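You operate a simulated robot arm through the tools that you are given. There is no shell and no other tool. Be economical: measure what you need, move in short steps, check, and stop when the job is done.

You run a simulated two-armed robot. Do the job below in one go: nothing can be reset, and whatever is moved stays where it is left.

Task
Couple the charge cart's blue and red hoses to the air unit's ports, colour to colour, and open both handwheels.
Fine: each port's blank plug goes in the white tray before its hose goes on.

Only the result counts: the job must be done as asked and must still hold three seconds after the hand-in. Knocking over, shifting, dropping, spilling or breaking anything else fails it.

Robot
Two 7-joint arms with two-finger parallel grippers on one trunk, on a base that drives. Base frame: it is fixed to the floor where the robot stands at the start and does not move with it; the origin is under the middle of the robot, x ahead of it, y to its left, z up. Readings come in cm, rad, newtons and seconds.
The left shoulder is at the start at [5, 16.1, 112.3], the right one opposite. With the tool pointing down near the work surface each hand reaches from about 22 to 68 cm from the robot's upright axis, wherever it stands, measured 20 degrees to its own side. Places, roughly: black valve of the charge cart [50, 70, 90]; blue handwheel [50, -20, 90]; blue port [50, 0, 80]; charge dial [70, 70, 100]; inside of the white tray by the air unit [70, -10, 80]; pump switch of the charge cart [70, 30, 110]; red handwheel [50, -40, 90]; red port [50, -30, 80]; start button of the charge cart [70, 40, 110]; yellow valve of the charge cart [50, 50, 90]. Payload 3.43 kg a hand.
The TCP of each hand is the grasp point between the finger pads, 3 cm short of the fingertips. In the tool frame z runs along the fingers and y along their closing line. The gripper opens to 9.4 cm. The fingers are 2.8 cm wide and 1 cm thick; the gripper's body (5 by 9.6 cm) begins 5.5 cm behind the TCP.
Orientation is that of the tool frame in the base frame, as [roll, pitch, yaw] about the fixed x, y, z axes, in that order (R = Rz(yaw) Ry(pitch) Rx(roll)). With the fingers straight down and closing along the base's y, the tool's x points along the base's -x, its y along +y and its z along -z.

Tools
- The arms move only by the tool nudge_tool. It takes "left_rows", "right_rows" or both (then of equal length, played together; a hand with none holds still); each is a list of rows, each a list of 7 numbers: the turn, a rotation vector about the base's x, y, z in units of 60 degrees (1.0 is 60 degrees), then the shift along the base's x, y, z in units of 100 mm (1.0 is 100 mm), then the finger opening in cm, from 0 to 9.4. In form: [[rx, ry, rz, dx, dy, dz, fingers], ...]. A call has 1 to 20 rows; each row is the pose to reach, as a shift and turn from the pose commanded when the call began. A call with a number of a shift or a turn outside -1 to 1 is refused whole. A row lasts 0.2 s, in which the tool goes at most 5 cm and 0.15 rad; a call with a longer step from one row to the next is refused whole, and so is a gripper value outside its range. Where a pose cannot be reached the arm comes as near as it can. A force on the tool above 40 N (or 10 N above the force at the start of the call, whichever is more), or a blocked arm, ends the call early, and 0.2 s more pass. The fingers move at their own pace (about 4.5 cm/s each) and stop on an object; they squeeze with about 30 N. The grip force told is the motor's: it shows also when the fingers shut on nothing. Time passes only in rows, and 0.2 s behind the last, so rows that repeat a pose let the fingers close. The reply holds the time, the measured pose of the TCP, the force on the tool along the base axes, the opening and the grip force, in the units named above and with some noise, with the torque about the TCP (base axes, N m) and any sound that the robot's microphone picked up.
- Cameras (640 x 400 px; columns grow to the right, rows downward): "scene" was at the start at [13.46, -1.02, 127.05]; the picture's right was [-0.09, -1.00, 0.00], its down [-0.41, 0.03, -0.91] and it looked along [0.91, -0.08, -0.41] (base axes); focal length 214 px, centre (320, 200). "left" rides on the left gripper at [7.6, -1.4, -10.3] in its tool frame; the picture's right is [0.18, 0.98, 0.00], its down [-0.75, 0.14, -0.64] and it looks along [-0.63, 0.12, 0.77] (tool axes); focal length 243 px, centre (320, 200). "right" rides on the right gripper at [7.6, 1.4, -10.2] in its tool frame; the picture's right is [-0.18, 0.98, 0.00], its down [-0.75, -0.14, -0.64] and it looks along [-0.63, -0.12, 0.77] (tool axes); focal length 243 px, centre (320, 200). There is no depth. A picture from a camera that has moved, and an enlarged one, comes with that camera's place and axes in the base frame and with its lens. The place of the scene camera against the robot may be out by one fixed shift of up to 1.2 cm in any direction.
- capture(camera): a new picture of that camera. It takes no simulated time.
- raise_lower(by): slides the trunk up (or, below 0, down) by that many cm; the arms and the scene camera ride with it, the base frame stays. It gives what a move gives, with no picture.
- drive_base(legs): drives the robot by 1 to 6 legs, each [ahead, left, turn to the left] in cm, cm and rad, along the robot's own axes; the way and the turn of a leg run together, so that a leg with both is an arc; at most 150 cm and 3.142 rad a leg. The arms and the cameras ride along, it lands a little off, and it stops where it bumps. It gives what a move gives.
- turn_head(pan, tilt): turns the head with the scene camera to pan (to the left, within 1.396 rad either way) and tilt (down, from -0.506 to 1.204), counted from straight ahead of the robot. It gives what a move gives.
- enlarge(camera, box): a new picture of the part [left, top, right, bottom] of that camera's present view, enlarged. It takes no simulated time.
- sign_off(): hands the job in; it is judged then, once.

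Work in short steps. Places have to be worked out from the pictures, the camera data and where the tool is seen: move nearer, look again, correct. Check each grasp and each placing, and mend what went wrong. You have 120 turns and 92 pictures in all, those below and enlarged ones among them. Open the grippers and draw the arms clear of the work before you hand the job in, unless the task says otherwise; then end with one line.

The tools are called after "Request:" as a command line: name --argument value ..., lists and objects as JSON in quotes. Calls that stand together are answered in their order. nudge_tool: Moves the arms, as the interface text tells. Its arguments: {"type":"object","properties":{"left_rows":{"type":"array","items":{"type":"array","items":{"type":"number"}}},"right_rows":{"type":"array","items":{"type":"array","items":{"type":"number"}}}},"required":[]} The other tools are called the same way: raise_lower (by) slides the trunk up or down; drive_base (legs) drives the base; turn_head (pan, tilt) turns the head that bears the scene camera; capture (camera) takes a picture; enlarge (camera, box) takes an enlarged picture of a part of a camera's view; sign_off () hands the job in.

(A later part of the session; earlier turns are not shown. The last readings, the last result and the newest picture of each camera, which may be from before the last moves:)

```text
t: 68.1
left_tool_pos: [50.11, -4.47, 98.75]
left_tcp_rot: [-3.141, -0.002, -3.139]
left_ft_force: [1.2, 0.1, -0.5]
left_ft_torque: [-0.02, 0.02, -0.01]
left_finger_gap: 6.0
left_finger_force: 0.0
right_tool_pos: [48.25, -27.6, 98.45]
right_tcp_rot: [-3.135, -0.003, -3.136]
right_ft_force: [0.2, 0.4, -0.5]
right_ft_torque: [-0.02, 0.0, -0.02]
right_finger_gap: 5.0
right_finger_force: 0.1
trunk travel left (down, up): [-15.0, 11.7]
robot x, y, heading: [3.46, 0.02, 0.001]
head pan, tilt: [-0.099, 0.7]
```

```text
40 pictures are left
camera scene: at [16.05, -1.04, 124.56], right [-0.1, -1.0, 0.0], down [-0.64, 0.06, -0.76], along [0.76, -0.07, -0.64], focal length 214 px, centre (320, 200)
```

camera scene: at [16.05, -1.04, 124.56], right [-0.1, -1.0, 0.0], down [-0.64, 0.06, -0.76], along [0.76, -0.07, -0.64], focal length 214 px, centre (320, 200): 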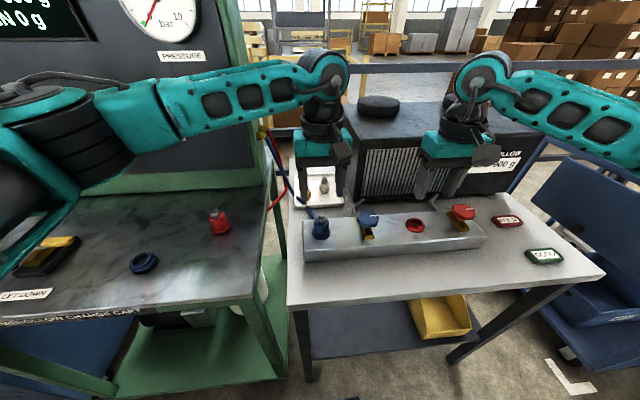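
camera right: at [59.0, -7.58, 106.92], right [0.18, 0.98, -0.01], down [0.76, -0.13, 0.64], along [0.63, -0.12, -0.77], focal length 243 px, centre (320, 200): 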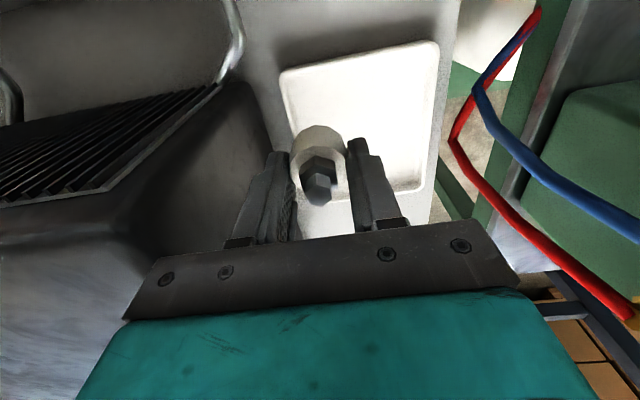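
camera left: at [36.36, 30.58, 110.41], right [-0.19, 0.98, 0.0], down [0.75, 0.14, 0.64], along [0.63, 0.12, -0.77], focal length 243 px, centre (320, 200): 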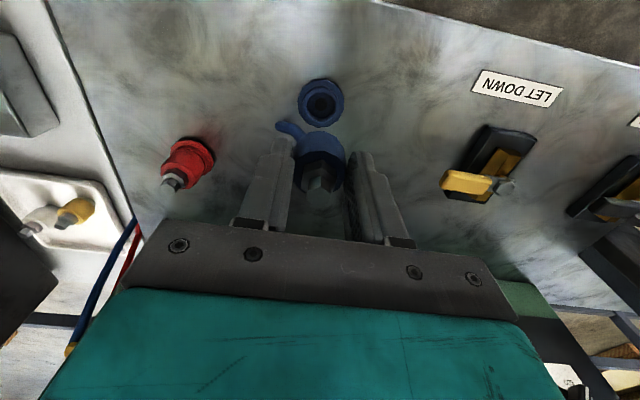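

The blue coupling is seated on its port. Now I withdraw the left arm to the far left so that the right hand can fetch the red coupling.

Request:
nudge_tool --left_rows '[[0, 0, 0, 0, 0, 0.4, 6], [0, 0, 0, -0.1, 0.1, 0.8, 6], [0, 0, 0, -0.4, 0.4, 1.0, 6], [0, 0, 0, -0.7, 0.7, 1.0, 6], [0, 0, 0, -0.9, 1.0, 1.0, 6]]'

Request:
nudge_tool --left_rows '[[0, 0, 0, -0.2, 0.4, 0.1, 6], [0, 0, 0, -0.4, 0.8, 0.3, 6], [0, 0, 0, -0.5, 1.0, 0.4, 6]]'

Request:
nudge_tool --left_rows '[[0, 0, 0, 0, 0.4, 0.0, 6], [0, 0, 0, 0, 0.8, 0, 6], [0, 0, 0, 0, 1.0, 0, 6]]'

Request:
nudge_tool --right_rows '[[0, 0, 0, 0, 0.2, 0.3, 7], [0, 0, 0, 0, 0.5, 0.6, 7], [0, 0, 0, 0, 0.9, 0.8, 7], [0, 0, 0, 0, 1.0, 0.8, 7]]'

Request:
nudge_tool --right_rows '[[0, 0, 0, 0, 0.4, 0.0, 7], [0, 0, 0, 0, 0.8, 0, 7], [0, 0, 0, 0, 1.0, 0, 7]]'

Request:
nudge_tool --right_rows '[[0, 0, 0, 0, 0.4, 0.0, 7], [0, 0, 0, 0, 0.8, 0, 7], [0, 0, 0, 0, 1.0, 0, 7]]'

Request:
nudge_tool --right_rows '[[0, 0, 0, 0, 0.4, 0.0, 7], [0, 0, 0, 0, 0.8, 0, 7], [0, 0, 0, 0, 1.0, 0, 7], [0, 0, 0, 0, 1.0, 0, 7]]'

Request:
capture --camera "right"

```text
t: 69.3
left_tool_pos: [40.74, 5.48, 108.97]
left_tcp_rot: [-3.141, -0.003, -3.138]
left_ft_force: [0.0, 0.3, -0.2]
left_ft_torque: [0.03, 0.0, -0.03]
left_finger_gap: 6.02
left_finger_force: 0.0
right_tool_pos: [48.22, -27.54, 98.46]
right_tcp_rot: [-3.136, -0.005, -3.134]
right_ft_force: [0.0, 0.5, 0.8]
right_ft_torque: [0.03, -0.01, 0.01]
right_finger_gap: 5.02
right_finger_force: 0.1
trunk travel left (down, up): [-15.0, 11.7]
robot x, y, heading: [3.17, 0.49, -0.001]
head pan, tilt: [-0.099, 0.7]
```

```text
t: 70.1
left_tool_pos: [35.79, 15.57, 113.07]
left_tcp_rot: [-3.141, -0.002, -3.137]
left_ft_force: [0.2, 0.0, -0.9]
left_ft_torque: [-0.02, -0.01, -0.03]
left_finger_gap: 5.98
left_finger_force: 0.1
right_tool_pos: [48.13, -27.53, 98.35]
right_tcp_rot: [-3.135, -0.003, -3.135]
right_ft_force: [0.9, 0.8, -1.1]
right_ft_torque: [0.03, 0.01, 0.01]
right_finger_gap: 5.0
right_finger_force: 0.0
trunk travel left (down, up): [-15.0, 11.7]
robot x, y, heading: [3.18, 0.01, -0.001]
head pan, tilt: [-0.099, 0.7]
```

```text
t: 70.9
left_tool_pos: [35.7, 25.66, 112.94]
left_tcp_rot: [-3.141, -0.001, -3.141]
left_ft_force: [-0.1, -0.1, 0.5]
left_ft_torque: [-0.01, -0.02, -0.02]
left_finger_gap: 5.99
left_finger_force: 0.0
right_tool_pos: [48.3, -27.57, 98.44]
right_tcp_rot: [-3.135, -0.005, -3.136]
right_ft_force: [-0.4, 0.7, 0.3]
right_ft_torque: [-0.04, -0.02, 0.01]
right_finger_gap: 4.98
right_finger_force: 0.1
trunk travel left (down, up): [-15.0, 11.7]
robot x, y, heading: [3.24, -0.12, 0.003]
head pan, tilt: [-0.099, 0.7]
```

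```text
t: 71.9
left_tool_pos: [35.76, 25.66, 112.84]
left_tcp_rot: [-3.141, -0.003, -3.137]
left_ft_force: [0.2, -0.2, 0.7]
left_ft_torque: [0.0, -0.04, 0.01]
left_finger_gap: 6.0
left_finger_force: 0.0
right_tool_pos: [48.28, -17.7, 106.37]
right_tcp_rot: [-3.136, -0.003, -3.137]
right_ft_force: [0.3, 0.1, 0.5]
right_ft_torque: [0.0, -0.03, 0.03]
right_finger_gap: 6.97
right_finger_force: 0.0
trunk travel left (down, up): [-15.0, 11.7]
robot x, y, heading: [3.29, 0.31, 0.0]
head pan, tilt: [-0.099, 0.7]
```

```text
t: 72.7
left_tool_pos: [35.79, 25.65, 112.88]
left_tcp_rot: [3.141, -0.001, -3.136]
left_ft_force: [0.8, -0.2, -0.5]
left_ft_torque: [0.03, 0.01, -0.02]
left_finger_gap: 6.01
left_finger_force: 0.1
right_tool_pos: [48.19, -7.71, 106.44]
right_tcp_rot: [-3.138, -0.002, -3.136]
right_ft_force: [-0.1, -0.3, -0.2]
right_ft_torque: [-0.01, -0.02, -0.02]
right_finger_gap: 6.99
right_finger_force: 0.2
trunk travel left (down, up): [-15.0, 11.7]
robot x, y, heading: [3.57, -0.15, -0.002]
head pan, tilt: [-0.099, 0.7]
```

```text
t: 73.5
left_tool_pos: [35.74, 25.72, 112.92]
left_tcp_rot: [-3.142, -0.002, -3.138]
left_ft_force: [-0.3, 1.4, 0.4]
left_ft_torque: [-0.02, -0.02, -0.01]
left_finger_gap: 5.98
left_finger_force: 0.1
right_tool_pos: [48.09, 2.23, 106.29]
right_tcp_rot: [-3.136, -0.003, -3.135]
right_ft_force: [0.3, 0.1, 0.7]
right_ft_torque: [0.0, -0.02, -0.02]
right_finger_gap: 7.0
right_finger_force: 0.1
trunk travel left (down, up): [-15.0, 11.7]
robot x, y, heading: [2.86, -0.03, -0.001]
head pan, tilt: [-0.099, 0.7]
```

```text
t: 74.5
left_tool_pos: [35.81, 25.7, 112.97]
left_tcp_rot: [3.141, -0.002, -3.139]
left_ft_force: [0.9, 0.0, 0.1]
left_ft_torque: [0.02, -0.01, 0.02]
left_finger_gap: 6.01
left_finger_force: 0.1
right_tool_pos: [48.11, 12.6, 106.29]
right_tcp_rot: [-3.137, -0.001, -3.137]
right_ft_force: [0.5, 0.0, -0.9]
right_ft_torque: [0.02, 0.0, -0.05]
right_finger_gap: 7.0
right_finger_force: 0.1
trunk travel left (down, up): [-15.0, 11.7]
robot x, y, heading: [3.26, -0.03, -0.003]
head pan, tilt: [-0.099, 0.7]
```

```text
39 pictures are left
camera right: at [40.5, 14.05, 116.59], right [0.18, 0.98, -0.01], down [0.76, -0.13, 0.64], along [0.63, -0.12, -0.77], focal length 243 px, centre (320, 200)
```

right: 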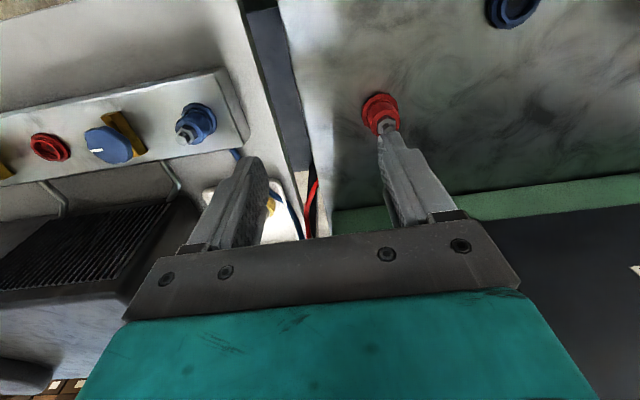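

Red ring computes to about [51.9,19.1,86.6]. I move over it at z 99.

Request:
nudge_tool --right_rows '[[0, 0, 0, 0.2, 0.3, 0, 7], [0, 0, 0, 0.36, 0.64, -0.1, 7], [0, 0, 0, 0.36, 0.64, -0.4, 6.5], [0, 0, 0, 0.36, 0.64, -0.73, 6.5], [0, 0, 0, 0.36, 0.64, -0.73, 6.5]]'

Request:
enlarge --camera "right" --box '[200, 60, 440, 210]'

```text
t: 75.7
left_tool_pos: [35.82, 25.54, 113.09]
left_tcp_rot: [-3.141, -0.001, -3.138]
left_ft_force: [0.0, -0.2, -0.2]
left_ft_torque: [-0.01, -0.01, 0.02]
left_finger_gap: 5.99
left_finger_force: 0.1
right_tool_pos: [51.19, 15.87, 98.61]
right_tcp_rot: [-3.137, -0.001, -3.135]
right_ft_force: [-0.4, 0.1, -0.1]
right_ft_torque: [0.01, 0.0, -0.02]
right_finger_gap: 6.49
right_finger_force: 0.1
right hand out of reach, approached as far as the arm can: row 2, 3, 4, 5
trunk travel left (down, up): [-15.0, 11.7]
robot x, y, heading: [3.33, -0.46, -0.001]
head pan, tilt: [-0.099, 0.7]
```

```text
2.67 times, centred on (320, 135) of right
camera zoom: at [43.63, 17.4, 108.96], right [0.18, 0.98, 0.0], down [0.76, -0.13, 0.64], along [0.63, -0.12, -0.77], focal length 647 px, centre (320, 373)
```

zoom: 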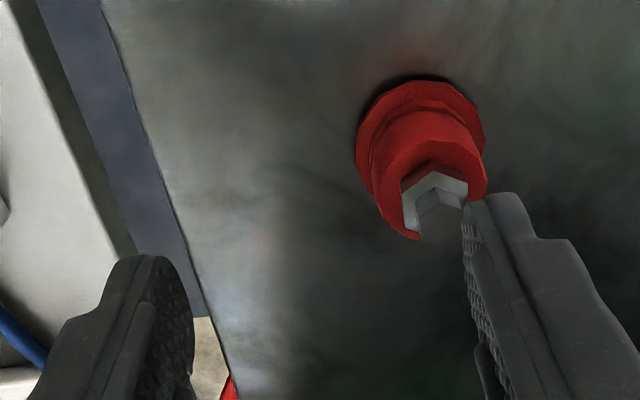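

Out of reach by about 3 cm. I lift the right hand and drive the base 6 cm to the left.

Request:
nudge_tool --right_rows '[[0, 0, 0, -0.1, 0, 0.3, 6.5], [0, 0, 0, -0.2, -0.2, 0.6, 6.5], [0, 0, 0, -0.2, -0.3, 0.6, 6.5]]'

Request:
drive_base --legs '[[0, 7, 0]]'

Request:
enlarge --camera "right" --box '[200, 60, 440, 210]'

```text
t: 76.5
left_tool_pos: [35.7, 25.66, 112.98]
left_tcp_rot: [-3.141, -0.002, -3.137]
left_ft_force: [-0.1, 0.4, -0.7]
left_ft_torque: [0.0, 0.03, 0.01]
left_finger_gap: 6.01
left_finger_force: 0.1
right_tool_pos: [49.13, 13.03, 104.58]
right_tcp_rot: [-3.136, -0.004, -3.138]
right_ft_force: [-0.6, 0.4, -0.1]
right_ft_torque: [0.01, -0.01, -0.01]
right_finger_gap: 6.51
right_finger_force: 0.1
trunk travel left (down, up): [-15.0, 11.7]
robot x, y, heading: [3.32, 0.31, -0.004]
head pan, tilt: [-0.099, 0.7]
```

```text
t: 77.8
left_tool_pos: [35.84, 32.73, 112.94]
left_tcp_rot: [-3.141, -0.001, -3.139]
left_ft_force: [-0.5, -0.5, -0.2]
left_ft_torque: [0.0, -0.01, -0.01]
left_finger_gap: 6.0
left_finger_force: 0.0
right_tool_pos: [49.07, 20.12, 104.56]
right_tcp_rot: [-3.135, -0.002, -3.137]
right_ft_force: [-0.1, -0.6, 0.0]
right_ft_torque: [-0.05, -0.01, 0.0]
right_finger_gap: 6.49
right_finger_force: 0.0
trunk travel left (down, up): [-15.0, 11.7]
robot x, y, heading: [3.32, 7.0, -0.004]
head pan, tilt: [-0.099, 0.7]
```

```text
2.67 times, centred on (320, 135) of right
camera zoom: at [41.54, 21.71, 114.85], right [0.18, 0.98, -0.01], down [0.76, -0.13, 0.64], along [0.63, -0.12, -0.77], focal length 647 px, centre (320, 373)
```

zoom: 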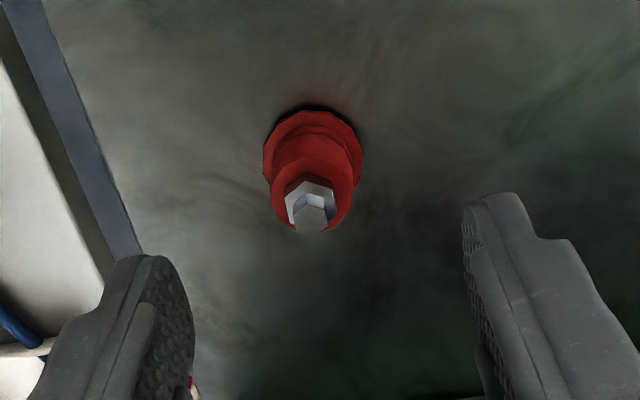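

The red coupling's axis is about [52.1,19.2]. I move over and down to z 96, then check.

Request:
nudge_tool --right_rows '[[0, 0, 0, 0.2, -0.09, -0.1, 6.5], [0, 0, 0, 0.3, -0.09, -0.4, 6.5], [0, 0, 0, 0.3, -0.09, -0.7, 6.5], [0, 0, 0, 0.3, -0.09, -0.86, 6.5], [0, 0, 0, 0.3, -0.09, -0.86, 6.5]]'

Request:
enlarge --camera "right" --box '[200, 60, 440, 210]'

```text
t: 79.0
left_tool_pos: [35.85, 32.81, 112.85]
left_tcp_rot: [-3.14, -0.002, -3.14]
left_ft_force: [0.0, -0.8, 0.0]
left_ft_torque: [-0.01, -0.01, -0.01]
left_finger_gap: 5.98
left_finger_force: 0.1
right_tool_pos: [52.15, 19.16, 95.84]
right_tcp_rot: [-3.135, -0.004, -3.138]
right_ft_force: [-0.5, -0.6, 0.2]
right_ft_torque: [0.01, 0.01, 0.02]
right_finger_gap: 6.49
right_finger_force: 0.1
trunk travel left (down, up): [-15.0, 11.7]
robot x, y, heading: [3.36, 7.08, 0.001]
head pan, tilt: [-0.099, 0.7]
```

```text
2.67 times, centred on (320, 135) of right
camera zoom: at [44.6, 20.69, 106.18], right [0.18, 0.98, -0.01], down [0.76, -0.13, 0.64], along [0.63, -0.12, -0.77], focal length 647 px, centre (320, 373)
```

zoom: 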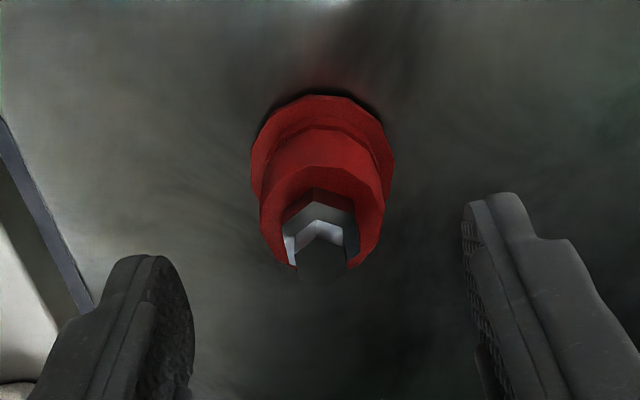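

Aligned at [52.1,19.25]. I descend to z 92.15, close, then lift.

Request:
nudge_tool --right_rows '[[0, 0, 0, 0, 0, -0.2, 6.5], [0, 0, 0, 0, 0, -0.37, 6.5], [0, 0, 0, 0, 0, -0.37, 6.5], [0, 0, 0, 0, 0, -0.37, 3], [0, 0, 0, 0, 0, -0.37, 0], [0, 0, 0, 0, 0, -0.37, 0], [0, 0, 0, 0, 0, -0.37, 0]]'

Request:
enlarge --camera "right" --box '[220, 90, 420, 215]'

Request:
nudge_tool --right_rows '[[0, 0, 0, 0, 0, 0.04, 0], [0, 0, 0, 0, 0, 0.1, 0], [0, 0, 0, 0, 0, 0.3, 0], [0, 0, 0, 0, 0, 0.6, 0], [0, 0, 0, 0, 0, 1.0, 0], [0, 0, 0, 0, 0, 1.0, 0]]'

```text
t: 80.6
left_tool_pos: [35.78, 32.64, 113.02]
left_tcp_rot: [3.14, -0.001, -3.14]
left_ft_force: [0.5, 0.3, 0.0]
left_ft_torque: [0.0, 0.04, -0.03]
left_finger_gap: 5.99
left_finger_force: 0.1
right_tool_pos: [52.15, 19.09, 92.21]
right_tcp_rot: [-3.135, -0.003, -3.139]
right_ft_force: [-1.6, -7.9, 0.1]
right_ft_torque: [-0.21, 0.11, -0.07]
right_finger_gap: 3.41
right_finger_force: 29.9
trunk travel left (down, up): [-15.0, 11.7]
robot x, y, heading: [3.59, 6.91, -0.004]
head pan, tilt: [-0.099, 0.7]
```

```text
3.20 times, centred on (320, 152) of right
camera zoom: at [44.63, 20.69, 102.48], right [0.18, 0.98, -0.01], down [0.76, -0.13, 0.64], along [0.63, -0.12, -0.77], focal length 776 px, centre (320, 352)
```

zoom: 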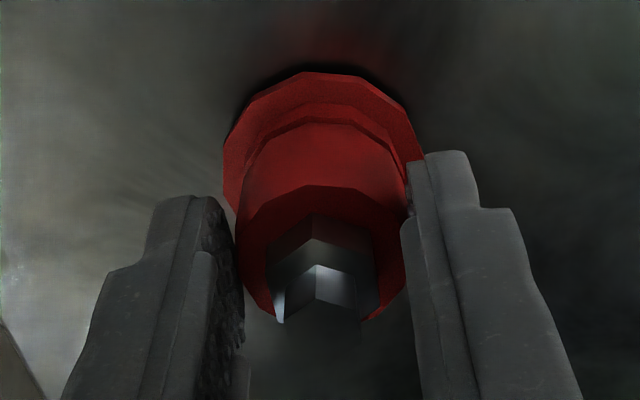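

```text
t: 82.0
left_tool_pos: [35.89, 32.77, 112.97]
left_tcp_rot: [-3.14, -0.001, -3.138]
left_ft_force: [0.6, 0.3, 0.4]
left_ft_torque: [0.02, 0.02, 0.01]
left_finger_gap: 6.0
left_finger_force: 0.0
right_tool_pos: [52.09, 19.26, 102.26]
right_tcp_rot: [-3.137, -0.003, -3.135]
right_ft_force: [0.6, 0.2, -1.0]
right_ft_torque: [0.02, 0.01, 0.0]
right_finger_gap: 3.37
right_finger_force: 30.2
trunk travel left (down, up): [-15.0, 11.7]
robot x, y, heading: [3.5, 7.18, 0.002]
head pan, tilt: [-0.099, 0.7]
```

Red coupling is off its dock. I raise it and carry it over to the red port.

Request:
nudge_tool --right_rows '[[0, 0, 0, -0.05, 0, 0.2, 0], [0, 0, 0, -0.15, -0.4, 0.3, 0], [0, 0, 0, -0.2, -0.8, 0.3, 0], [0, 0, 0, -0.2, -1.0, 0.3, 0]]'

Request:
nudge_tool --right_rows '[[0, 0, 0, 0, -0.4, 0, 0], [0, 0, 0, 0, -0.8, 0, 0], [0, 0, 0, 0, -1.0, 0, 0]]'

Request:
nudge_tool --right_rows '[[0, 0, 0, 0, -0.4, 0, 0], [0, 0, 0, 0, -0.8, 0, 0], [0, 0, 0, 0, -1.0, 0, 0]]'

Request:
nudge_tool --right_rows '[[0, 0, 0, 0, -0.4, 0, 0], [0, 0, 0, 0, -0.8, 0, 0], [0, 0, 0, 0, -1.0, 0, 0]]'

Request:
nudge_tool --right_rows '[[0, 0, 0, 0, -0.4, 0, 0], [0, 0, 0, 0, -0.7, 0, 0], [0, 0, 0, 0, -0.72, -0.3, 0], [0, 0, 0, 0, -0.72, -0.4, 0], [0, 0, 0, 0, -0.72, -0.4, 0]]'

Request:
capture --camera "right"

```text
t: 83.0
left_tool_pos: [35.77, 32.72, 112.99]
left_tcp_rot: [3.141, -0.002, -3.137]
left_ft_force: [-0.3, -0.2, -0.2]
left_ft_torque: [-0.01, 0.01, 0.02]
left_finger_gap: 5.97
left_finger_force: 0.1
right_tool_pos: [50.18, 9.11, 105.23]
right_tcp_rot: [-3.135, -0.003, -3.139]
right_ft_force: [0.2, 0.0, -1.7]
right_ft_torque: [0.0, 0.03, -0.01]
right_finger_gap: 3.35
right_finger_force: 30.2
trunk travel left (down, up): [-15.0, 11.7]
robot x, y, heading: [3.43, 6.9, 0.0]
head pan, tilt: [-0.099, 0.7]
```

```text
t: 83.8
left_tool_pos: [35.73, 32.78, 113.04]
left_tcp_rot: [3.141, -0.002, -3.138]
left_ft_force: [-0.6, -0.1, 0.4]
left_ft_torque: [0.02, 0.01, 0.03]
left_finger_gap: 5.98
left_finger_force: 0.0
right_tool_pos: [50.26, -0.87, 105.32]
right_tcp_rot: [-3.137, -0.003, -3.138]
right_ft_force: [0.5, 0.6, -1.7]
right_ft_torque: [0.05, 0.01, -0.01]
right_finger_gap: 3.37
right_finger_force: 30.1
trunk travel left (down, up): [-15.0, 11.7]
robot x, y, heading: [3.29, 7.12, 0.002]
head pan, tilt: [-0.099, 0.7]
```

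```text
t: 84.6
left_tool_pos: [35.85, 32.68, 113.07]
left_tcp_rot: [3.14, -0.001, -3.138]
left_ft_force: [0.3, 0.1, -0.5]
left_ft_torque: [0.02, -0.01, 0.02]
left_finger_gap: 6.0
left_finger_force: 0.1
right_tool_pos: [50.06, -10.9, 105.3]
right_tcp_rot: [-3.136, -0.005, -3.137]
right_ft_force: [-0.5, 0.3, -1.3]
right_ft_torque: [0.0, -0.03, 0.01]
right_finger_gap: 3.39
right_finger_force: 30.1
trunk travel left (down, up): [-15.0, 11.7]
robot x, y, heading: [3.08, 7.52, -0.0]
head pan, tilt: [-0.099, 0.7]
```

```text
t: 85.4
left_tool_pos: [35.76, 32.71, 112.9]
left_tcp_rot: [3.141, -0.003, -3.138]
left_ft_force: [0.3, 0.5, 0.9]
left_ft_torque: [-0.02, -0.03, 0.0]
left_finger_gap: 6.02
left_finger_force: 0.1
right_tool_pos: [50.11, -21.03, 105.35]
right_tcp_rot: [-3.137, -0.004, -3.135]
right_ft_force: [0.4, -1.0, -1.4]
right_ft_torque: [0.03, 0.0, 0.0]
right_finger_gap: 3.39
right_finger_force: 29.6
trunk travel left (down, up): [-15.0, 11.7]
robot x, y, heading: [3.27, 7.23, -0.0]
head pan, tilt: [-0.099, 0.7]
```

```text
t: 86.6
left_tool_pos: [35.74, 32.68, 112.98]
left_tcp_rot: [3.14, -0.002, -3.138]
left_ft_force: [-0.5, -0.5, 0.1]
left_ft_torque: [0.01, -0.01, 0.0]
left_finger_gap: 6.01
left_finger_force: 0.0
right_tool_pos: [49.95, -28.16, 101.18]
right_tcp_rot: [-3.136, -0.004, -3.14]
right_ft_force: [0.1, 0.2, -1.7]
right_ft_torque: [0.01, 0.03, 0.03]
right_finger_gap: 3.38
right_finger_force: 30.3
trunk travel left (down, up): [-15.0, 11.7]
robot x, y, heading: [3.31, 7.07, -0.002]
head pan, tilt: [-0.099, 0.7]
```

```text
34 pictures are left
camera right: at [42.42, -26.54, 111.47], right [0.18, 0.98, -0.01], down [0.76, -0.13, 0.64], along [0.63, -0.12, -0.77], focal length 243 px, centre (320, 200)
```

right: 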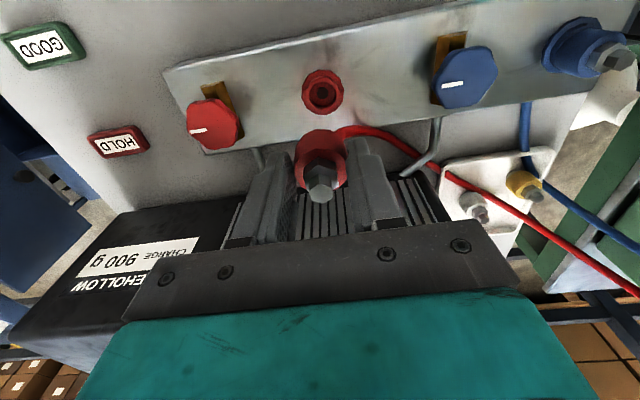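

Port opening computes to [50.1,-27.9]. I trim the position and descend to z 91.6 for an alignment check.

Request:
nudge_tool --right_rows '[[0, 0, 0, 0.01, 0.02, -0.3, 0], [0, 0, 0, 0.01, 0.02, -0.6, 0], [0, 0, 0, 0.01, 0.02, -0.85, 0], [0, 0, 0, 0.01, 0.02, -0.96, 0], [0, 0, 0, 0.01, 0.02, -0.96, 0]]'

Request:
enlarge --camera "right" --box '[220, 90, 420, 215]'

```text
t: 87.8
left_tool_pos: [35.83, 32.6, 112.86]
left_tcp_rot: [3.141, -0.002, -3.14]
left_ft_force: [0.0, 0.3, 0.2]
left_ft_torque: [-0.04, -0.02, -0.02]
left_finger_gap: 6.02
left_finger_force: 0.1
right_tool_pos: [50.29, -27.87, 91.59]
right_tcp_rot: [-3.135, -0.003, -3.135]
right_ft_force: [-0.3, 0.4, -0.8]
right_ft_torque: [-0.02, 0.01, -0.02]
right_finger_gap: 3.38
right_finger_force: 30.1
trunk travel left (down, up): [-15.0, 11.7]
robot x, y, heading: [3.0, 7.22, 0.002]
head pan, tilt: [-0.099, 0.7]
```

```text
3.20 times, centred on (320, 152) of right
camera zoom: at [42.64, -26.3, 101.87], right [0.18, 0.98, -0.01], down [0.76, -0.13, 0.64], along [0.63, -0.12, -0.77], focal length 776 px, centre (320, 352)
```

zoom: 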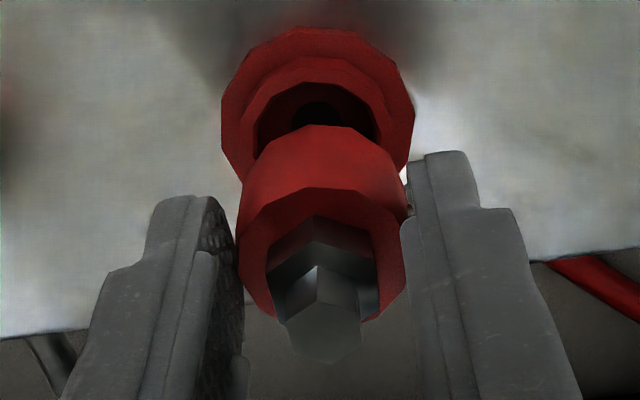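

The coupling is about 0.2 cm ahead of the opening; I shift x by -0.2 while descending to seat it.

Request:
nudge_tool --right_rows '[[0, 0, 0, -0.02, -0.01, -0.02, 0], [0, 0, 0, -0.02, -0.01, -0.1, 0], [0, 0, 0, -0.02, -0.01, -0.16, 0], [0, 0, 0, -0.02, -0.01, -0.21, 0], [0, 0, 0, -0.02, -0.01, -0.25, 0], [0, 0, 0, -0.02, -0.01, -0.26, 0]]'

Request:
enlarge --camera "right" --box '[220, 90, 420, 215]'

```text
t: 89.2
left_tool_pos: [35.55, 32.79, 113.06]
left_tcp_rot: [-3.14, 0.001, -3.139]
left_ft_force: [0.8, 0.0, 0.2]
left_ft_torque: [-0.01, 0.0, 0.0]
left_finger_gap: 6.01
left_finger_force: 0.0
right_tool_pos: [50.13, -27.96, 89.54]
right_tcp_rot: [-3.134, 0.009, -3.141]
right_ft_force: [-3.9, -7.3, 32.0]
right_ft_torque: [-0.22, -0.3, -0.06]
right_finger_gap: 3.38
right_finger_force: 29.9
trunk travel left (down, up): [-15.0, 11.7]
robot x, y, heading: [3.13, 7.23, -0.0]
head pan, tilt: [-0.099, 0.7]
```

```text
3.20 times, centred on (320, 152) of right
camera zoom: at [42.29, -26.32, 99.74], right [0.18, 0.98, -0.01], down [0.75, -0.14, 0.65], along [0.64, -0.12, -0.76], focal length 776 px, centre (320, 352)
```

zoom: 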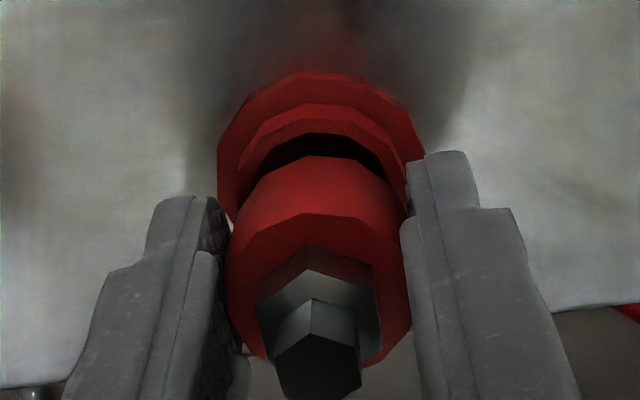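

Not seated: a dark gap shows at the robot side, so the coupling rests on the rim, about 0.4 cm too far ahead. I lift it, shift back, and look.

Request:
nudge_tool --right_rows '[[0, 0, 0, 0, 0, 0.05, 0], [0, 0, 0, 0, 0, 0.12, 0], [0, 0, 0, -0.03, 0, 0.15, 0], [0, 0, 0, -0.04, 0, 0.15, 0]]'

Request:
enlarge --camera "right" --box '[220, 90, 420, 215]'

```text
t: 90.2
left_tool_pos: [35.75, 32.74, 112.98]
left_tcp_rot: [-3.14, -0.002, -3.139]
left_ft_force: [-0.2, 0.6, 0.2]
left_ft_torque: [-0.02, 0.0, 0.01]
left_finger_gap: 6.01
left_finger_force: 0.1
right_tool_pos: [49.56, -27.83, 90.49]
right_tcp_rot: [-3.136, -0.005, -3.137]
right_ft_force: [-0.4, 0.3, -0.5]
right_ft_torque: [0.01, -0.03, 0.02]
right_finger_gap: 3.39
right_finger_force: 30.3
trunk travel left (down, up): [-15.0, 11.7]
robot x, y, heading: [3.34, 7.45, 0.0]
head pan, tilt: [-0.099, 0.7]
```

```text
3.20 times, centred on (320, 152) of right
camera zoom: at [42.04, -26.29, 100.81], right [0.18, 0.98, -0.01], down [0.76, -0.13, 0.64], along [0.63, -0.12, -0.77], focal length 776 px, centre (320, 352)
```

zoom: 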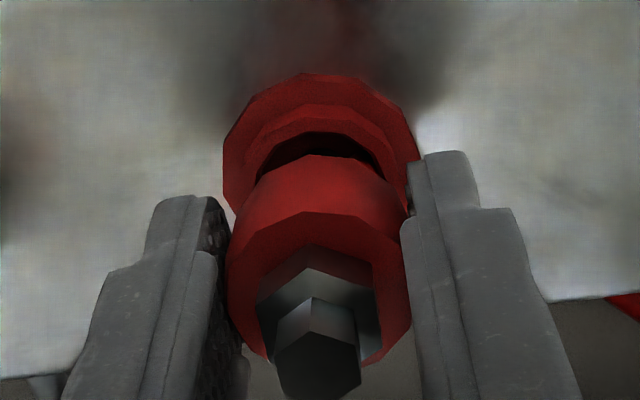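

The coupling slipped about 0.7 cm up in the hand. I aim at [50.0,-28.0], press lightly and make a small search circle, watching for it to drop in.

Request:
nudge_tool --right_rows '[[0, 0, 0, 0.04, -0.02, -0.05, 0], [0, 0, 0, 0.04, -0.02, -0.1, 0], [0, 0, 0, 0.04, -0.02, -0.13, 0], [0, 0, 0, 0.03, -0.02, -0.13, 0], [0, 0, 0, 0.03, -0.04, -0.13, 0], [0, 0, 0, 0.05, -0.04, -0.13, 0], [0, 0, 0, 0.06, -0.02, -0.14, 0], [0, 0, 0, 0.05, 0.0, -0.14, 0], [0, 0, 0, 0.03, 0.0, -0.14, 0], [0, 0, 0, 0.02, -0.02, -0.14, 0], [0, 0, 0, 0.04, -0.02, -0.14, 0]]'

Request:
enlarge --camera "right" --box '[220, 90, 420, 215]'

```text
t: 92.6
left_tool_pos: [35.53, 32.82, 112.91]
left_tcp_rot: [-3.139, 0.0, -3.139]
left_ft_force: [-0.6, 1.3, -0.2]
left_ft_torque: [0.0, 0.01, -0.01]
left_finger_gap: 5.99
left_finger_force: 0.0
right_tool_pos: [49.9, -28.09, 89.55]
right_tcp_rot: [-3.137, 0.004, -3.139]
right_ft_force: [-2.8, -6.2, 28.3]
right_ft_torque: [-0.24, -0.35, -0.07]
right_finger_gap: 3.37
right_finger_force: 29.2
trunk travel left (down, up): [-15.0, 11.7]
robot x, y, heading: [3.36, 7.37, 0.005]
head pan, tilt: [-0.099, 0.7]
```

```text
3.20 times, centred on (320, 152) of right
camera zoom: at [42.28, -26.44, 99.76], right [0.18, 0.98, 0.0], down [0.75, -0.14, 0.65], along [0.63, -0.12, -0.76], focal length 776 px, centre (320, 352)
```

zoom: 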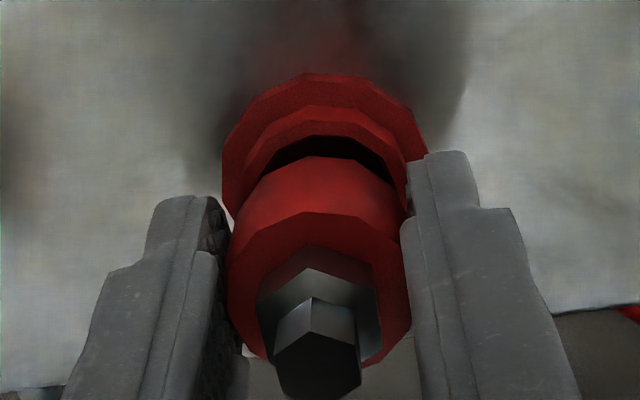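

The torque puts the contact at the far (+x) rim edge, so the coupling is still too far ahead. I lift slightly, then press lightly while stepping back in x.

Request:
nudge_tool --right_rows '[[0, 0, 0, 0, 0, 0.06, 0], [0, 0, 0, -0.02, -0.01, 0.06, 0], [0, 0, 0, -0.02, -0.01, 0.02, 0], [0, 0, 0, -0.03, -0.01, 0.02, 0], [0, 0, 0, -0.04, -0.01, 0.02, 0], [0, 0, 0, -0.05, -0.01, 0.02, 0], [0, 0, 0, -0.06, -0.01, 0.02, 0], [0, 0, 0, -0.06, -0.01, 0.0, 0]]'

```text
t: 94.4
left_tool_pos: [35.79, 32.64, 113.03]
left_tcp_rot: [3.141, -0.001, -3.138]
left_ft_force: [0.4, -0.2, 0.0]
left_ft_torque: [0.0, 0.03, -0.01]
left_finger_gap: 6.0
left_finger_force: 0.0
right_tool_pos: [49.42, -28.25, 89.15]
right_tcp_rot: [-3.137, -0.004, -3.137]
right_ft_force: [-0.5, 0.2, -0.9]
right_ft_torque: [-0.03, -0.04, 0.01]
right_finger_gap: 3.39
right_finger_force: 29.7
trunk travel left (down, up): [-15.0, 11.7]
robot x, y, heading: [3.41, 7.2, -0.001]
head pan, tilt: [-0.099, 0.7]
```

It dropped to 89.15 with no force, so it has entered. I push down to seat it.

Request:
nudge_tool --right_rows '[[0, 0, 0, 0, 0, -0.03, 0], [0, 0, 0, 0, 0, -0.06, 0], [0, 0, 0, 0, 0, -0.09, 0], [0, 0, 0, 0, 0, -0.1, 0]]'

Request:
enlarge --camera "right" --box '[220, 90, 420, 215]'

```text
t: 95.5
left_tool_pos: [35.58, 32.75, 113.0]
left_tcp_rot: [-3.139, 0.0, -3.14]
left_ft_force: [0.3, 0.0, -0.4]
left_ft_torque: [0.0, 0.0, -0.03]
left_finger_gap: 6.01
left_finger_force: 0.1
right_tool_pos: [49.41, -28.18, 88.85]
right_tcp_rot: [-3.138, 0.008, -3.14]
right_ft_force: [-9.3, 2.4, 16.8]
right_ft_torque: [0.25, 0.59, 0.13]
right_finger_gap: 3.36
right_finger_force: 29.8
trunk travel left (down, up): [-15.0, 11.7]
robot x, y, heading: [3.36, 7.19, -0.001]
head pan, tilt: [-0.099, 0.7]
stopped in row 4 (right hand): the force on the tool passed its limit at 41 N (the readings are from after the stop); the commanded pose is now the measured one
```

```text
3.20 times, centred on (320, 152) of right
camera zoom: at [41.71, -26.6, 99.09], right [0.18, 0.98, 0.0], down [0.75, -0.14, 0.65], along [0.64, -0.12, -0.76], focal length 776 px, centre (320, 352)
```

zoom: 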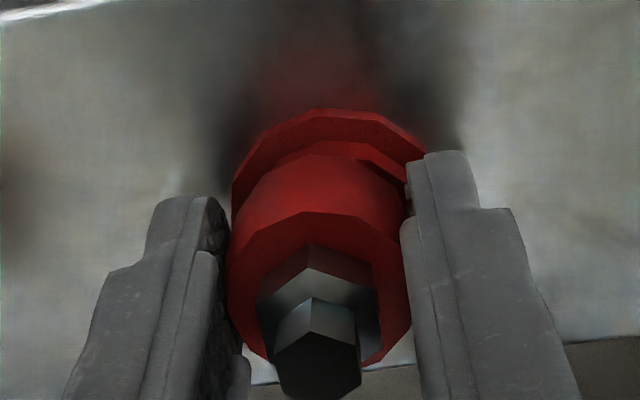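

It entered but is jammed, seemingly offset toward -x/-y. I check it from the scene camera.

Request:
turn_head --pan -0.45 --tilt 0.7

Request:
enlarge --camera "scene" --box '[240, 150, 400, 250]'

```text
t: 96.3
left_tool_pos: [35.62, 32.85, 112.97]
left_tcp_rot: [-3.14, 0.003, -3.14]
left_ft_force: [0.4, -0.6, 0.2]
left_ft_torque: [0.0, 0.01, 0.02]
left_finger_gap: 6.02
left_finger_force: 0.1
right_tool_pos: [49.43, -28.15, 88.96]
right_tcp_rot: [-3.133, 0.012, -3.141]
right_ft_force: [-11.6, 3.4, 25.6]
right_ft_torque: [-0.09, 0.39, 0.1]
right_finger_gap: 3.39
right_finger_force: 30.4
trunk travel left (down, up): [-15.0, 11.7]
robot x, y, heading: [3.46, 7.08, -0.001]
head pan, tilt: [-0.45, 0.7]
```

```text
4.00 times, centred on (320, 200) of scene
camera zoom: at [14.96, 3.37, 124.61], right [-0.44, -0.9, 0.0], down [-0.58, 0.28, -0.77], along [0.69, -0.33, -0.64], focal length 858 px, centre (320, 200)
```

zoom: 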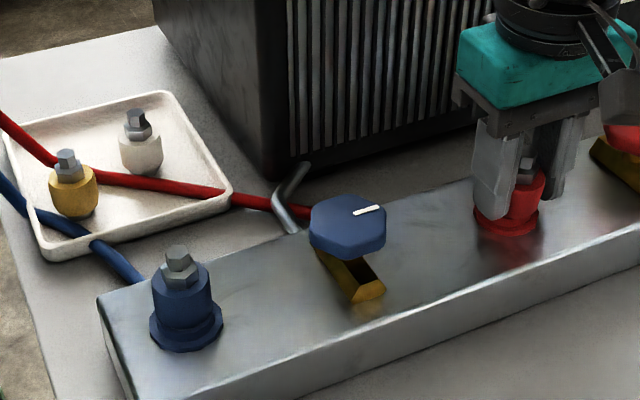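

I enlarge more on the red port and hand.

Request:
enlarge --camera "scene" --box '[345, 175, 409, 215]'

```text
10.00 times, centred on (377, 195) of scene
camera zoom: at [14.96, 3.37, 124.61], right [-0.44, -0.9, 0.0], down [-0.58, 0.28, -0.77], along [0.69, -0.33, -0.64], focal length 2145 px, centre (-250, 250)
```

zoom: 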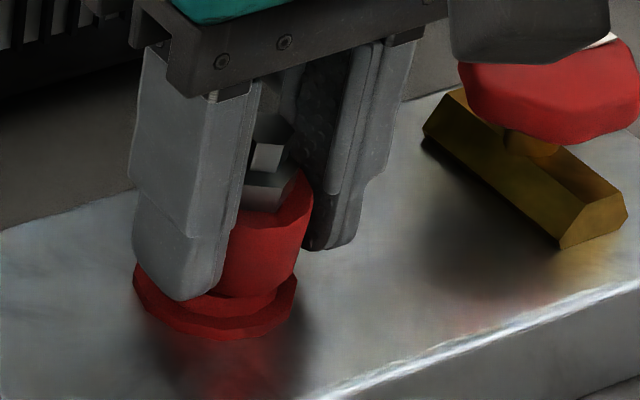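

From this side the coupling's foot looks centred in the collar and as deep as the blue one. I open the fingers gently in place, so it can settle, then back off upward to look.

Request:
nudge_tool --right_rows '[[0, 0, 0, 0, 0, 0.01, 1], [0, 0, 0, 0, 0, 0.01, 4], [0, 0, 0, 0, 0, 0.01, 6.5], [0, 0, 0, 0, 0, 0.01, 6.5], [0, 0, 0, 0, 0, 0.3, 6.5], [0, 0, 0, 0, 0, 0.6, 6.5], [0, 0, 0, 0, 0, 0.95, 6.5]]'

Request:
enlarge --camera "right" --box '[200, 60, 440, 210]'

Request:
enlarge --camera "scene" --box '[320, 160, 416, 220]'

```text
t: 97.9
left_tool_pos: [35.72, 32.64, 112.97]
left_tcp_rot: [3.142, -0.003, -3.139]
left_ft_force: [-0.3, -0.7, -0.2]
left_ft_torque: [0.0, 0.01, 0.03]
left_finger_gap: 5.98
left_finger_force: 0.0
right_tool_pos: [49.58, -28.11, 98.15]
right_tcp_rot: [-3.137, 0.005, -3.141]
right_ft_force: [0.3, 0.6, 0.5]
right_ft_torque: [0.04, -0.01, 0.0]
right_finger_gap: 6.53
right_finger_force: 0.1
trunk travel left (down, up): [-15.0, 11.7]
robot x, y, heading: [3.63, 7.04, 0.003]
head pan, tilt: [-0.45, 0.7]
```

```text
2.67 times, centred on (320, 135) of right
camera zoom: at [41.95, -26.57, 108.35], right [0.18, 0.98, 0.0], down [0.75, -0.14, 0.65], along [0.64, -0.12, -0.76], focal length 647 px, centre (320, 373)
```

zoom: 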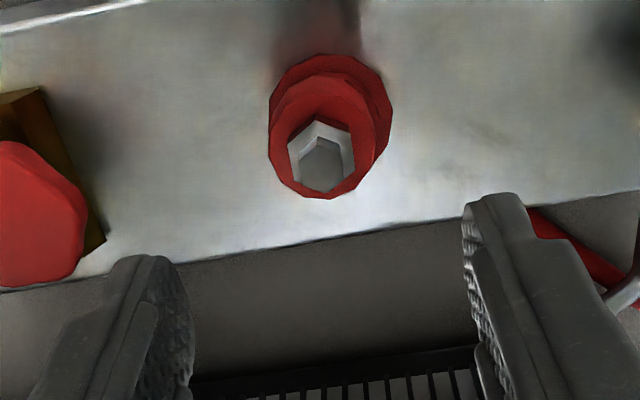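

```text
6.67 times, centred on (368, 190) of scene
camera zoom: at [15.23, 3.22, 124.56], right [-0.44, -0.9, 0.0], down [-0.58, 0.28, -0.77], along [0.69, -0.33, -0.64], focal length 1430 px, centre (0, 267)
```

zoom: 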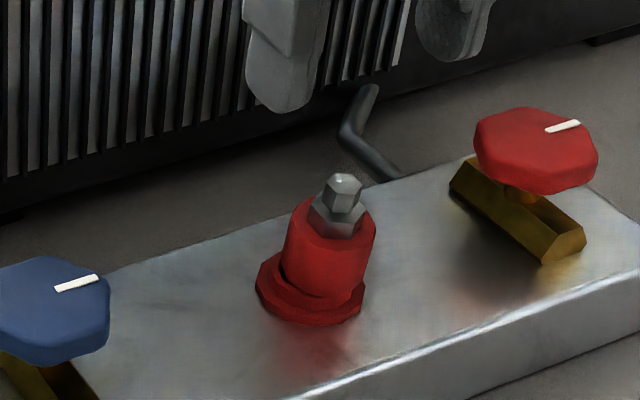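

The coupling leans toward the robot and isn't fully in. I regrip it where it stands (hex top ≈ [49.3,-27.9]) and lift it clear to re-align.

Request:
nudge_tool --right_rows '[[0, 0, 0, 0, 0.02, -0.3, 6], [0, 0, 0, 0, 0.02, -0.6, 6], [0, 0, 0, 0, 0.02, -0.86, 6], [0, 0, 0, 0, 0.02, -0.86, 3], [0, 0, 0, 0, 0.02, -0.86, 0], [0, 0, 0, 0, 0.02, -0.86, 0], [0, 0, 0, 0, 0.02, -0.86, 0], [0, 0, 0, 0, 0.02, -0.8, 0], [0, 0, 0, 0, 0.02, -0.7, 0], [0, 0, 0, 0.03, 0.02, -0.62, 0], [0, 0, 0, 0.03, 0.02, -0.62, 0]]'

Request:
enlarge --camera "right" --box '[220, 90, 420, 215]'

Request:
enlarge --camera "scene" --box '[320, 160, 416, 220]'

```text
t: 100.3
left_tool_pos: [35.78, 32.8, 112.96]
left_tcp_rot: [3.142, -0.002, -3.14]
left_ft_force: [-0.5, -0.8, 0.2]
left_ft_torque: [0.02, 0.01, 0.0]
left_finger_gap: 5.99
left_finger_force: 0.0
right_tool_pos: [49.89, -28.11, 91.97]
right_tcp_rot: [-3.134, 0.008, -3.138]
right_ft_force: [-0.4, 0.0, -0.7]
right_ft_torque: [-0.02, 0.0, -0.04]
right_finger_gap: 3.38
right_finger_force: 29.9
trunk travel left (down, up): [-15.0, 11.7]
robot x, y, heading: [3.28, 6.88, -0.003]
head pan, tilt: [-0.45, 0.7]
```

```text
3.20 times, centred on (320, 152) of right
camera zoom: at [42.2, -26.5, 102.12], right [0.18, 0.98, 0.0], down [0.75, -0.14, 0.65], along [0.64, -0.12, -0.76], focal length 776 px, centre (320, 352)
```

zoom: 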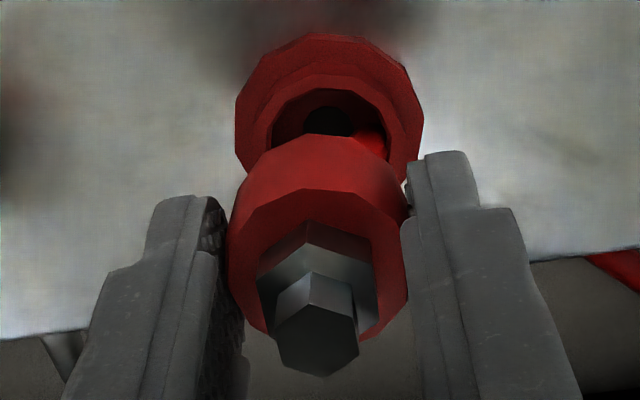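

```text
6.67 times, centred on (368, 190) of scene
camera zoom: at [15.25, 3.19, 124.56], right [-0.44, -0.9, 0.0], down [-0.58, 0.28, -0.76], along [0.69, -0.33, -0.64], focal length 1430 px, centre (0, 267)
```

zoom: 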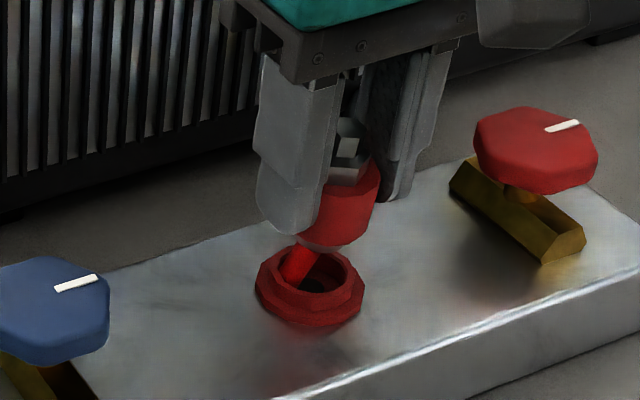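

In this view the port opening is at [50.03,-27.74] and the coupling axis at about [49.6,-27.93]. I shift +0.4/+0.2 and descend lightly to touch.

Request:
nudge_tool --right_rows '[[0, 0, 0, 0.038, 0.02, -0.05, 0], [0, 0, 0, 0.038, 0.02, -0.12, 0], [0, 0, 0, 0.038, 0.02, -0.18, 0], [0, 0, 0, 0.038, 0.02, -0.22, 0], [0, 0, 0, 0.038, 0.02, -0.25, 0], [0, 0, 0, 0.038, 0.02, -0.25, 0]]'

Request:
enlarge --camera "right" --box '[220, 90, 420, 215]'

```text
t: 101.7
left_tool_pos: [35.67, 32.77, 113.06]
left_tcp_rot: [-3.14, 0.0, -3.14]
left_ft_force: [-0.7, 0.0, -0.1]
left_ft_torque: [0.01, 0.04, -0.01]
left_finger_gap: 6.0
left_finger_force: 0.0
right_tool_pos: [50.26, -27.83, 89.79]
right_tcp_rot: [-3.136, 0.013, -3.141]
right_ft_force: [3.1, -0.7, 22.0]
right_ft_torque: [-0.05, -0.37, 0.04]
right_finger_gap: 3.39
right_finger_force: 30.2
trunk travel left (down, up): [-15.0, 11.7]
robot x, y, heading: [3.17, 7.14, 0.001]
head pan, tilt: [-0.45, 0.7]
```

```text
3.20 times, centred on (320, 152) of right
camera zoom: at [42.56, -26.25, 99.85], right [0.18, 0.98, 0.0], down [0.74, -0.14, 0.65], along [0.64, -0.12, -0.76], focal length 776 px, centre (320, 352)
```

zoom: 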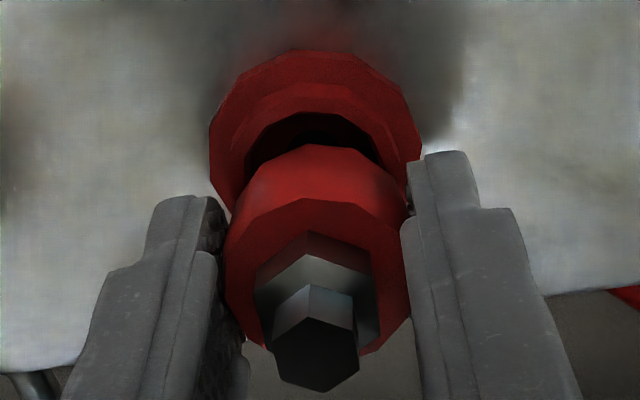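

Contact is again slightly on the +x side. I step back in 0.05 cm increments under light pressure and stop early to read the height.

Request:
nudge_tool --right_rows '[[0, 0, 0, 0, 0, 0.02, 0], [0, 0, 0, -0.008, 0, 0.015, 0], [0, 0, 0, -0.014, 0, 0.015, 0], [0, 0, 0, -0.02, 0, 0.015, 0], [0, 0, 0, -0.02, 0, 0.01, 0]]'

```text
t: 102.9
left_tool_pos: [35.77, 32.73, 112.9]
left_tcp_rot: [-3.139, -0.002, -3.138]
left_ft_force: [-1.1, -0.2, -0.5]
left_ft_torque: [-0.04, 0.0, -0.01]
left_finger_gap: 6.0
left_finger_force: 0.0
right_tool_pos: [49.95, -27.76, 89.59]
right_tcp_rot: [-3.136, 0.006, -3.14]
right_ft_force: [2.0, 0.6, 13.2]
right_ft_torque: [0.07, -0.27, 0.02]
right_finger_gap: 3.37
right_finger_force: 30.4
trunk travel left (down, up): [-15.0, 11.7]
robot x, y, heading: [3.24, 7.5, -0.002]
head pan, tilt: [-0.45, 0.7]
```

Height is falling slightly and the contact is still on the +x side; I continue backwards.

Request:
nudge_tool --right_rows '[[0, 0, 0, -0.006, 0, 0, 0], [0, 0, 0, -0.012, 0, 0, 0], [0, 0, 0, -0.018, 0, 0, 0], [0, 0, 0, -0.018, 0, -0.01, 0]]'

Request:
enlarge --camera "right" --box '[220, 90, 420, 215]'

```text
t: 103.9
left_tool_pos: [35.75, 32.71, 112.87]
left_tcp_rot: [-3.141, -0.002, -3.141]
left_ft_force: [-0.4, -0.2, -0.6]
left_ft_torque: [-0.01, 0.02, -0.02]
left_finger_gap: 6.01
left_finger_force: 0.0
right_tool_pos: [49.76, -27.87, 89.33]
right_tcp_rot: [-3.135, 0.006, -3.141]
right_ft_force: [0.3, -0.4, -1.1]
right_ft_torque: [0.0, 0.01, 0.0]
right_finger_gap: 3.37
right_finger_force: 29.9
trunk travel left (down, up): [-15.0, 11.7]
robot x, y, heading: [2.91, 6.75, 0.001]
head pan, tilt: [-0.45, 0.7]
```

```text
3.20 times, centred on (320, 152) of right
camera zoom: at [42.19, -26.31, 99.52], right [0.18, 0.98, 0.0], down [0.75, -0.14, 0.65], along [0.64, -0.12, -0.76], focal length 776 px, centre (320, 352)
```

zoom: 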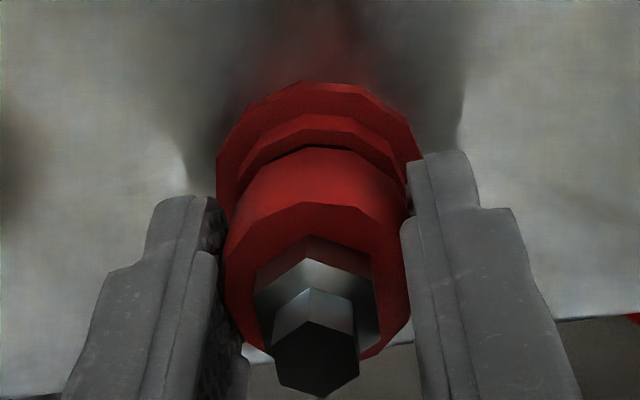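

It dropped in with zero force and looks like the blue one. I press straight down to seat it.

Request:
nudge_tool --right_rows '[[0, 0, 0, 0, 0, -0.03, 0], [0, 0, 0, 0, 0, -0.05, 0], [0, 0, 0, 0, 0, -0.07, 0], [0, 0, 0, 0, 0, -0.08, 0]]'

Request:
enlarge --camera "right" --box '[220, 90, 420, 215]'

```text
t: 104.9
left_tool_pos: [35.75, 32.64, 113.08]
left_tcp_rot: [-3.139, 0.0, -3.139]
left_ft_force: [0.5, -0.5, -0.2]
left_ft_torque: [-0.04, 0.0, -0.04]
left_finger_gap: 6.01
left_finger_force: 0.1
right_tool_pos: [49.84, -28.01, 88.91]
right_tcp_rot: [-3.135, 0.014, -3.141]
right_ft_force: [-4.0, -5.6, 24.1]
right_ft_torque: [-0.09, 0.42, 0.11]
right_finger_gap: 3.38
right_finger_force: 29.3
trunk travel left (down, up): [-15.0, 11.7]
robot x, y, heading: [3.06, 7.35, -0.006]
head pan, tilt: [-0.45, 0.7]
```

```text
3.20 times, centred on (320, 152) of right
camera zoom: at [42.11, -26.3, 99.1], right [0.18, 0.98, 0.0], down [0.74, -0.14, 0.65], along [0.64, -0.12, -0.76], focal length 776 px, centre (320, 352)
```

zoom: 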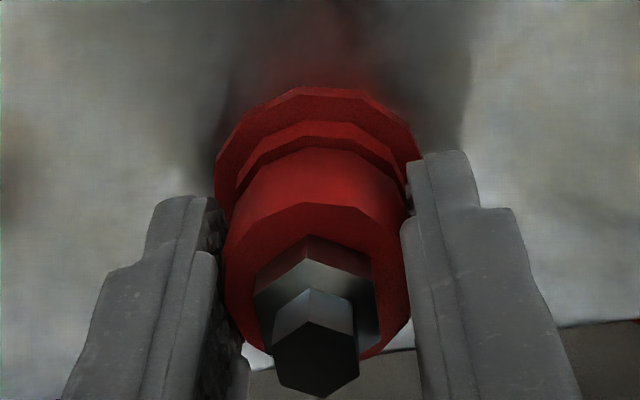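

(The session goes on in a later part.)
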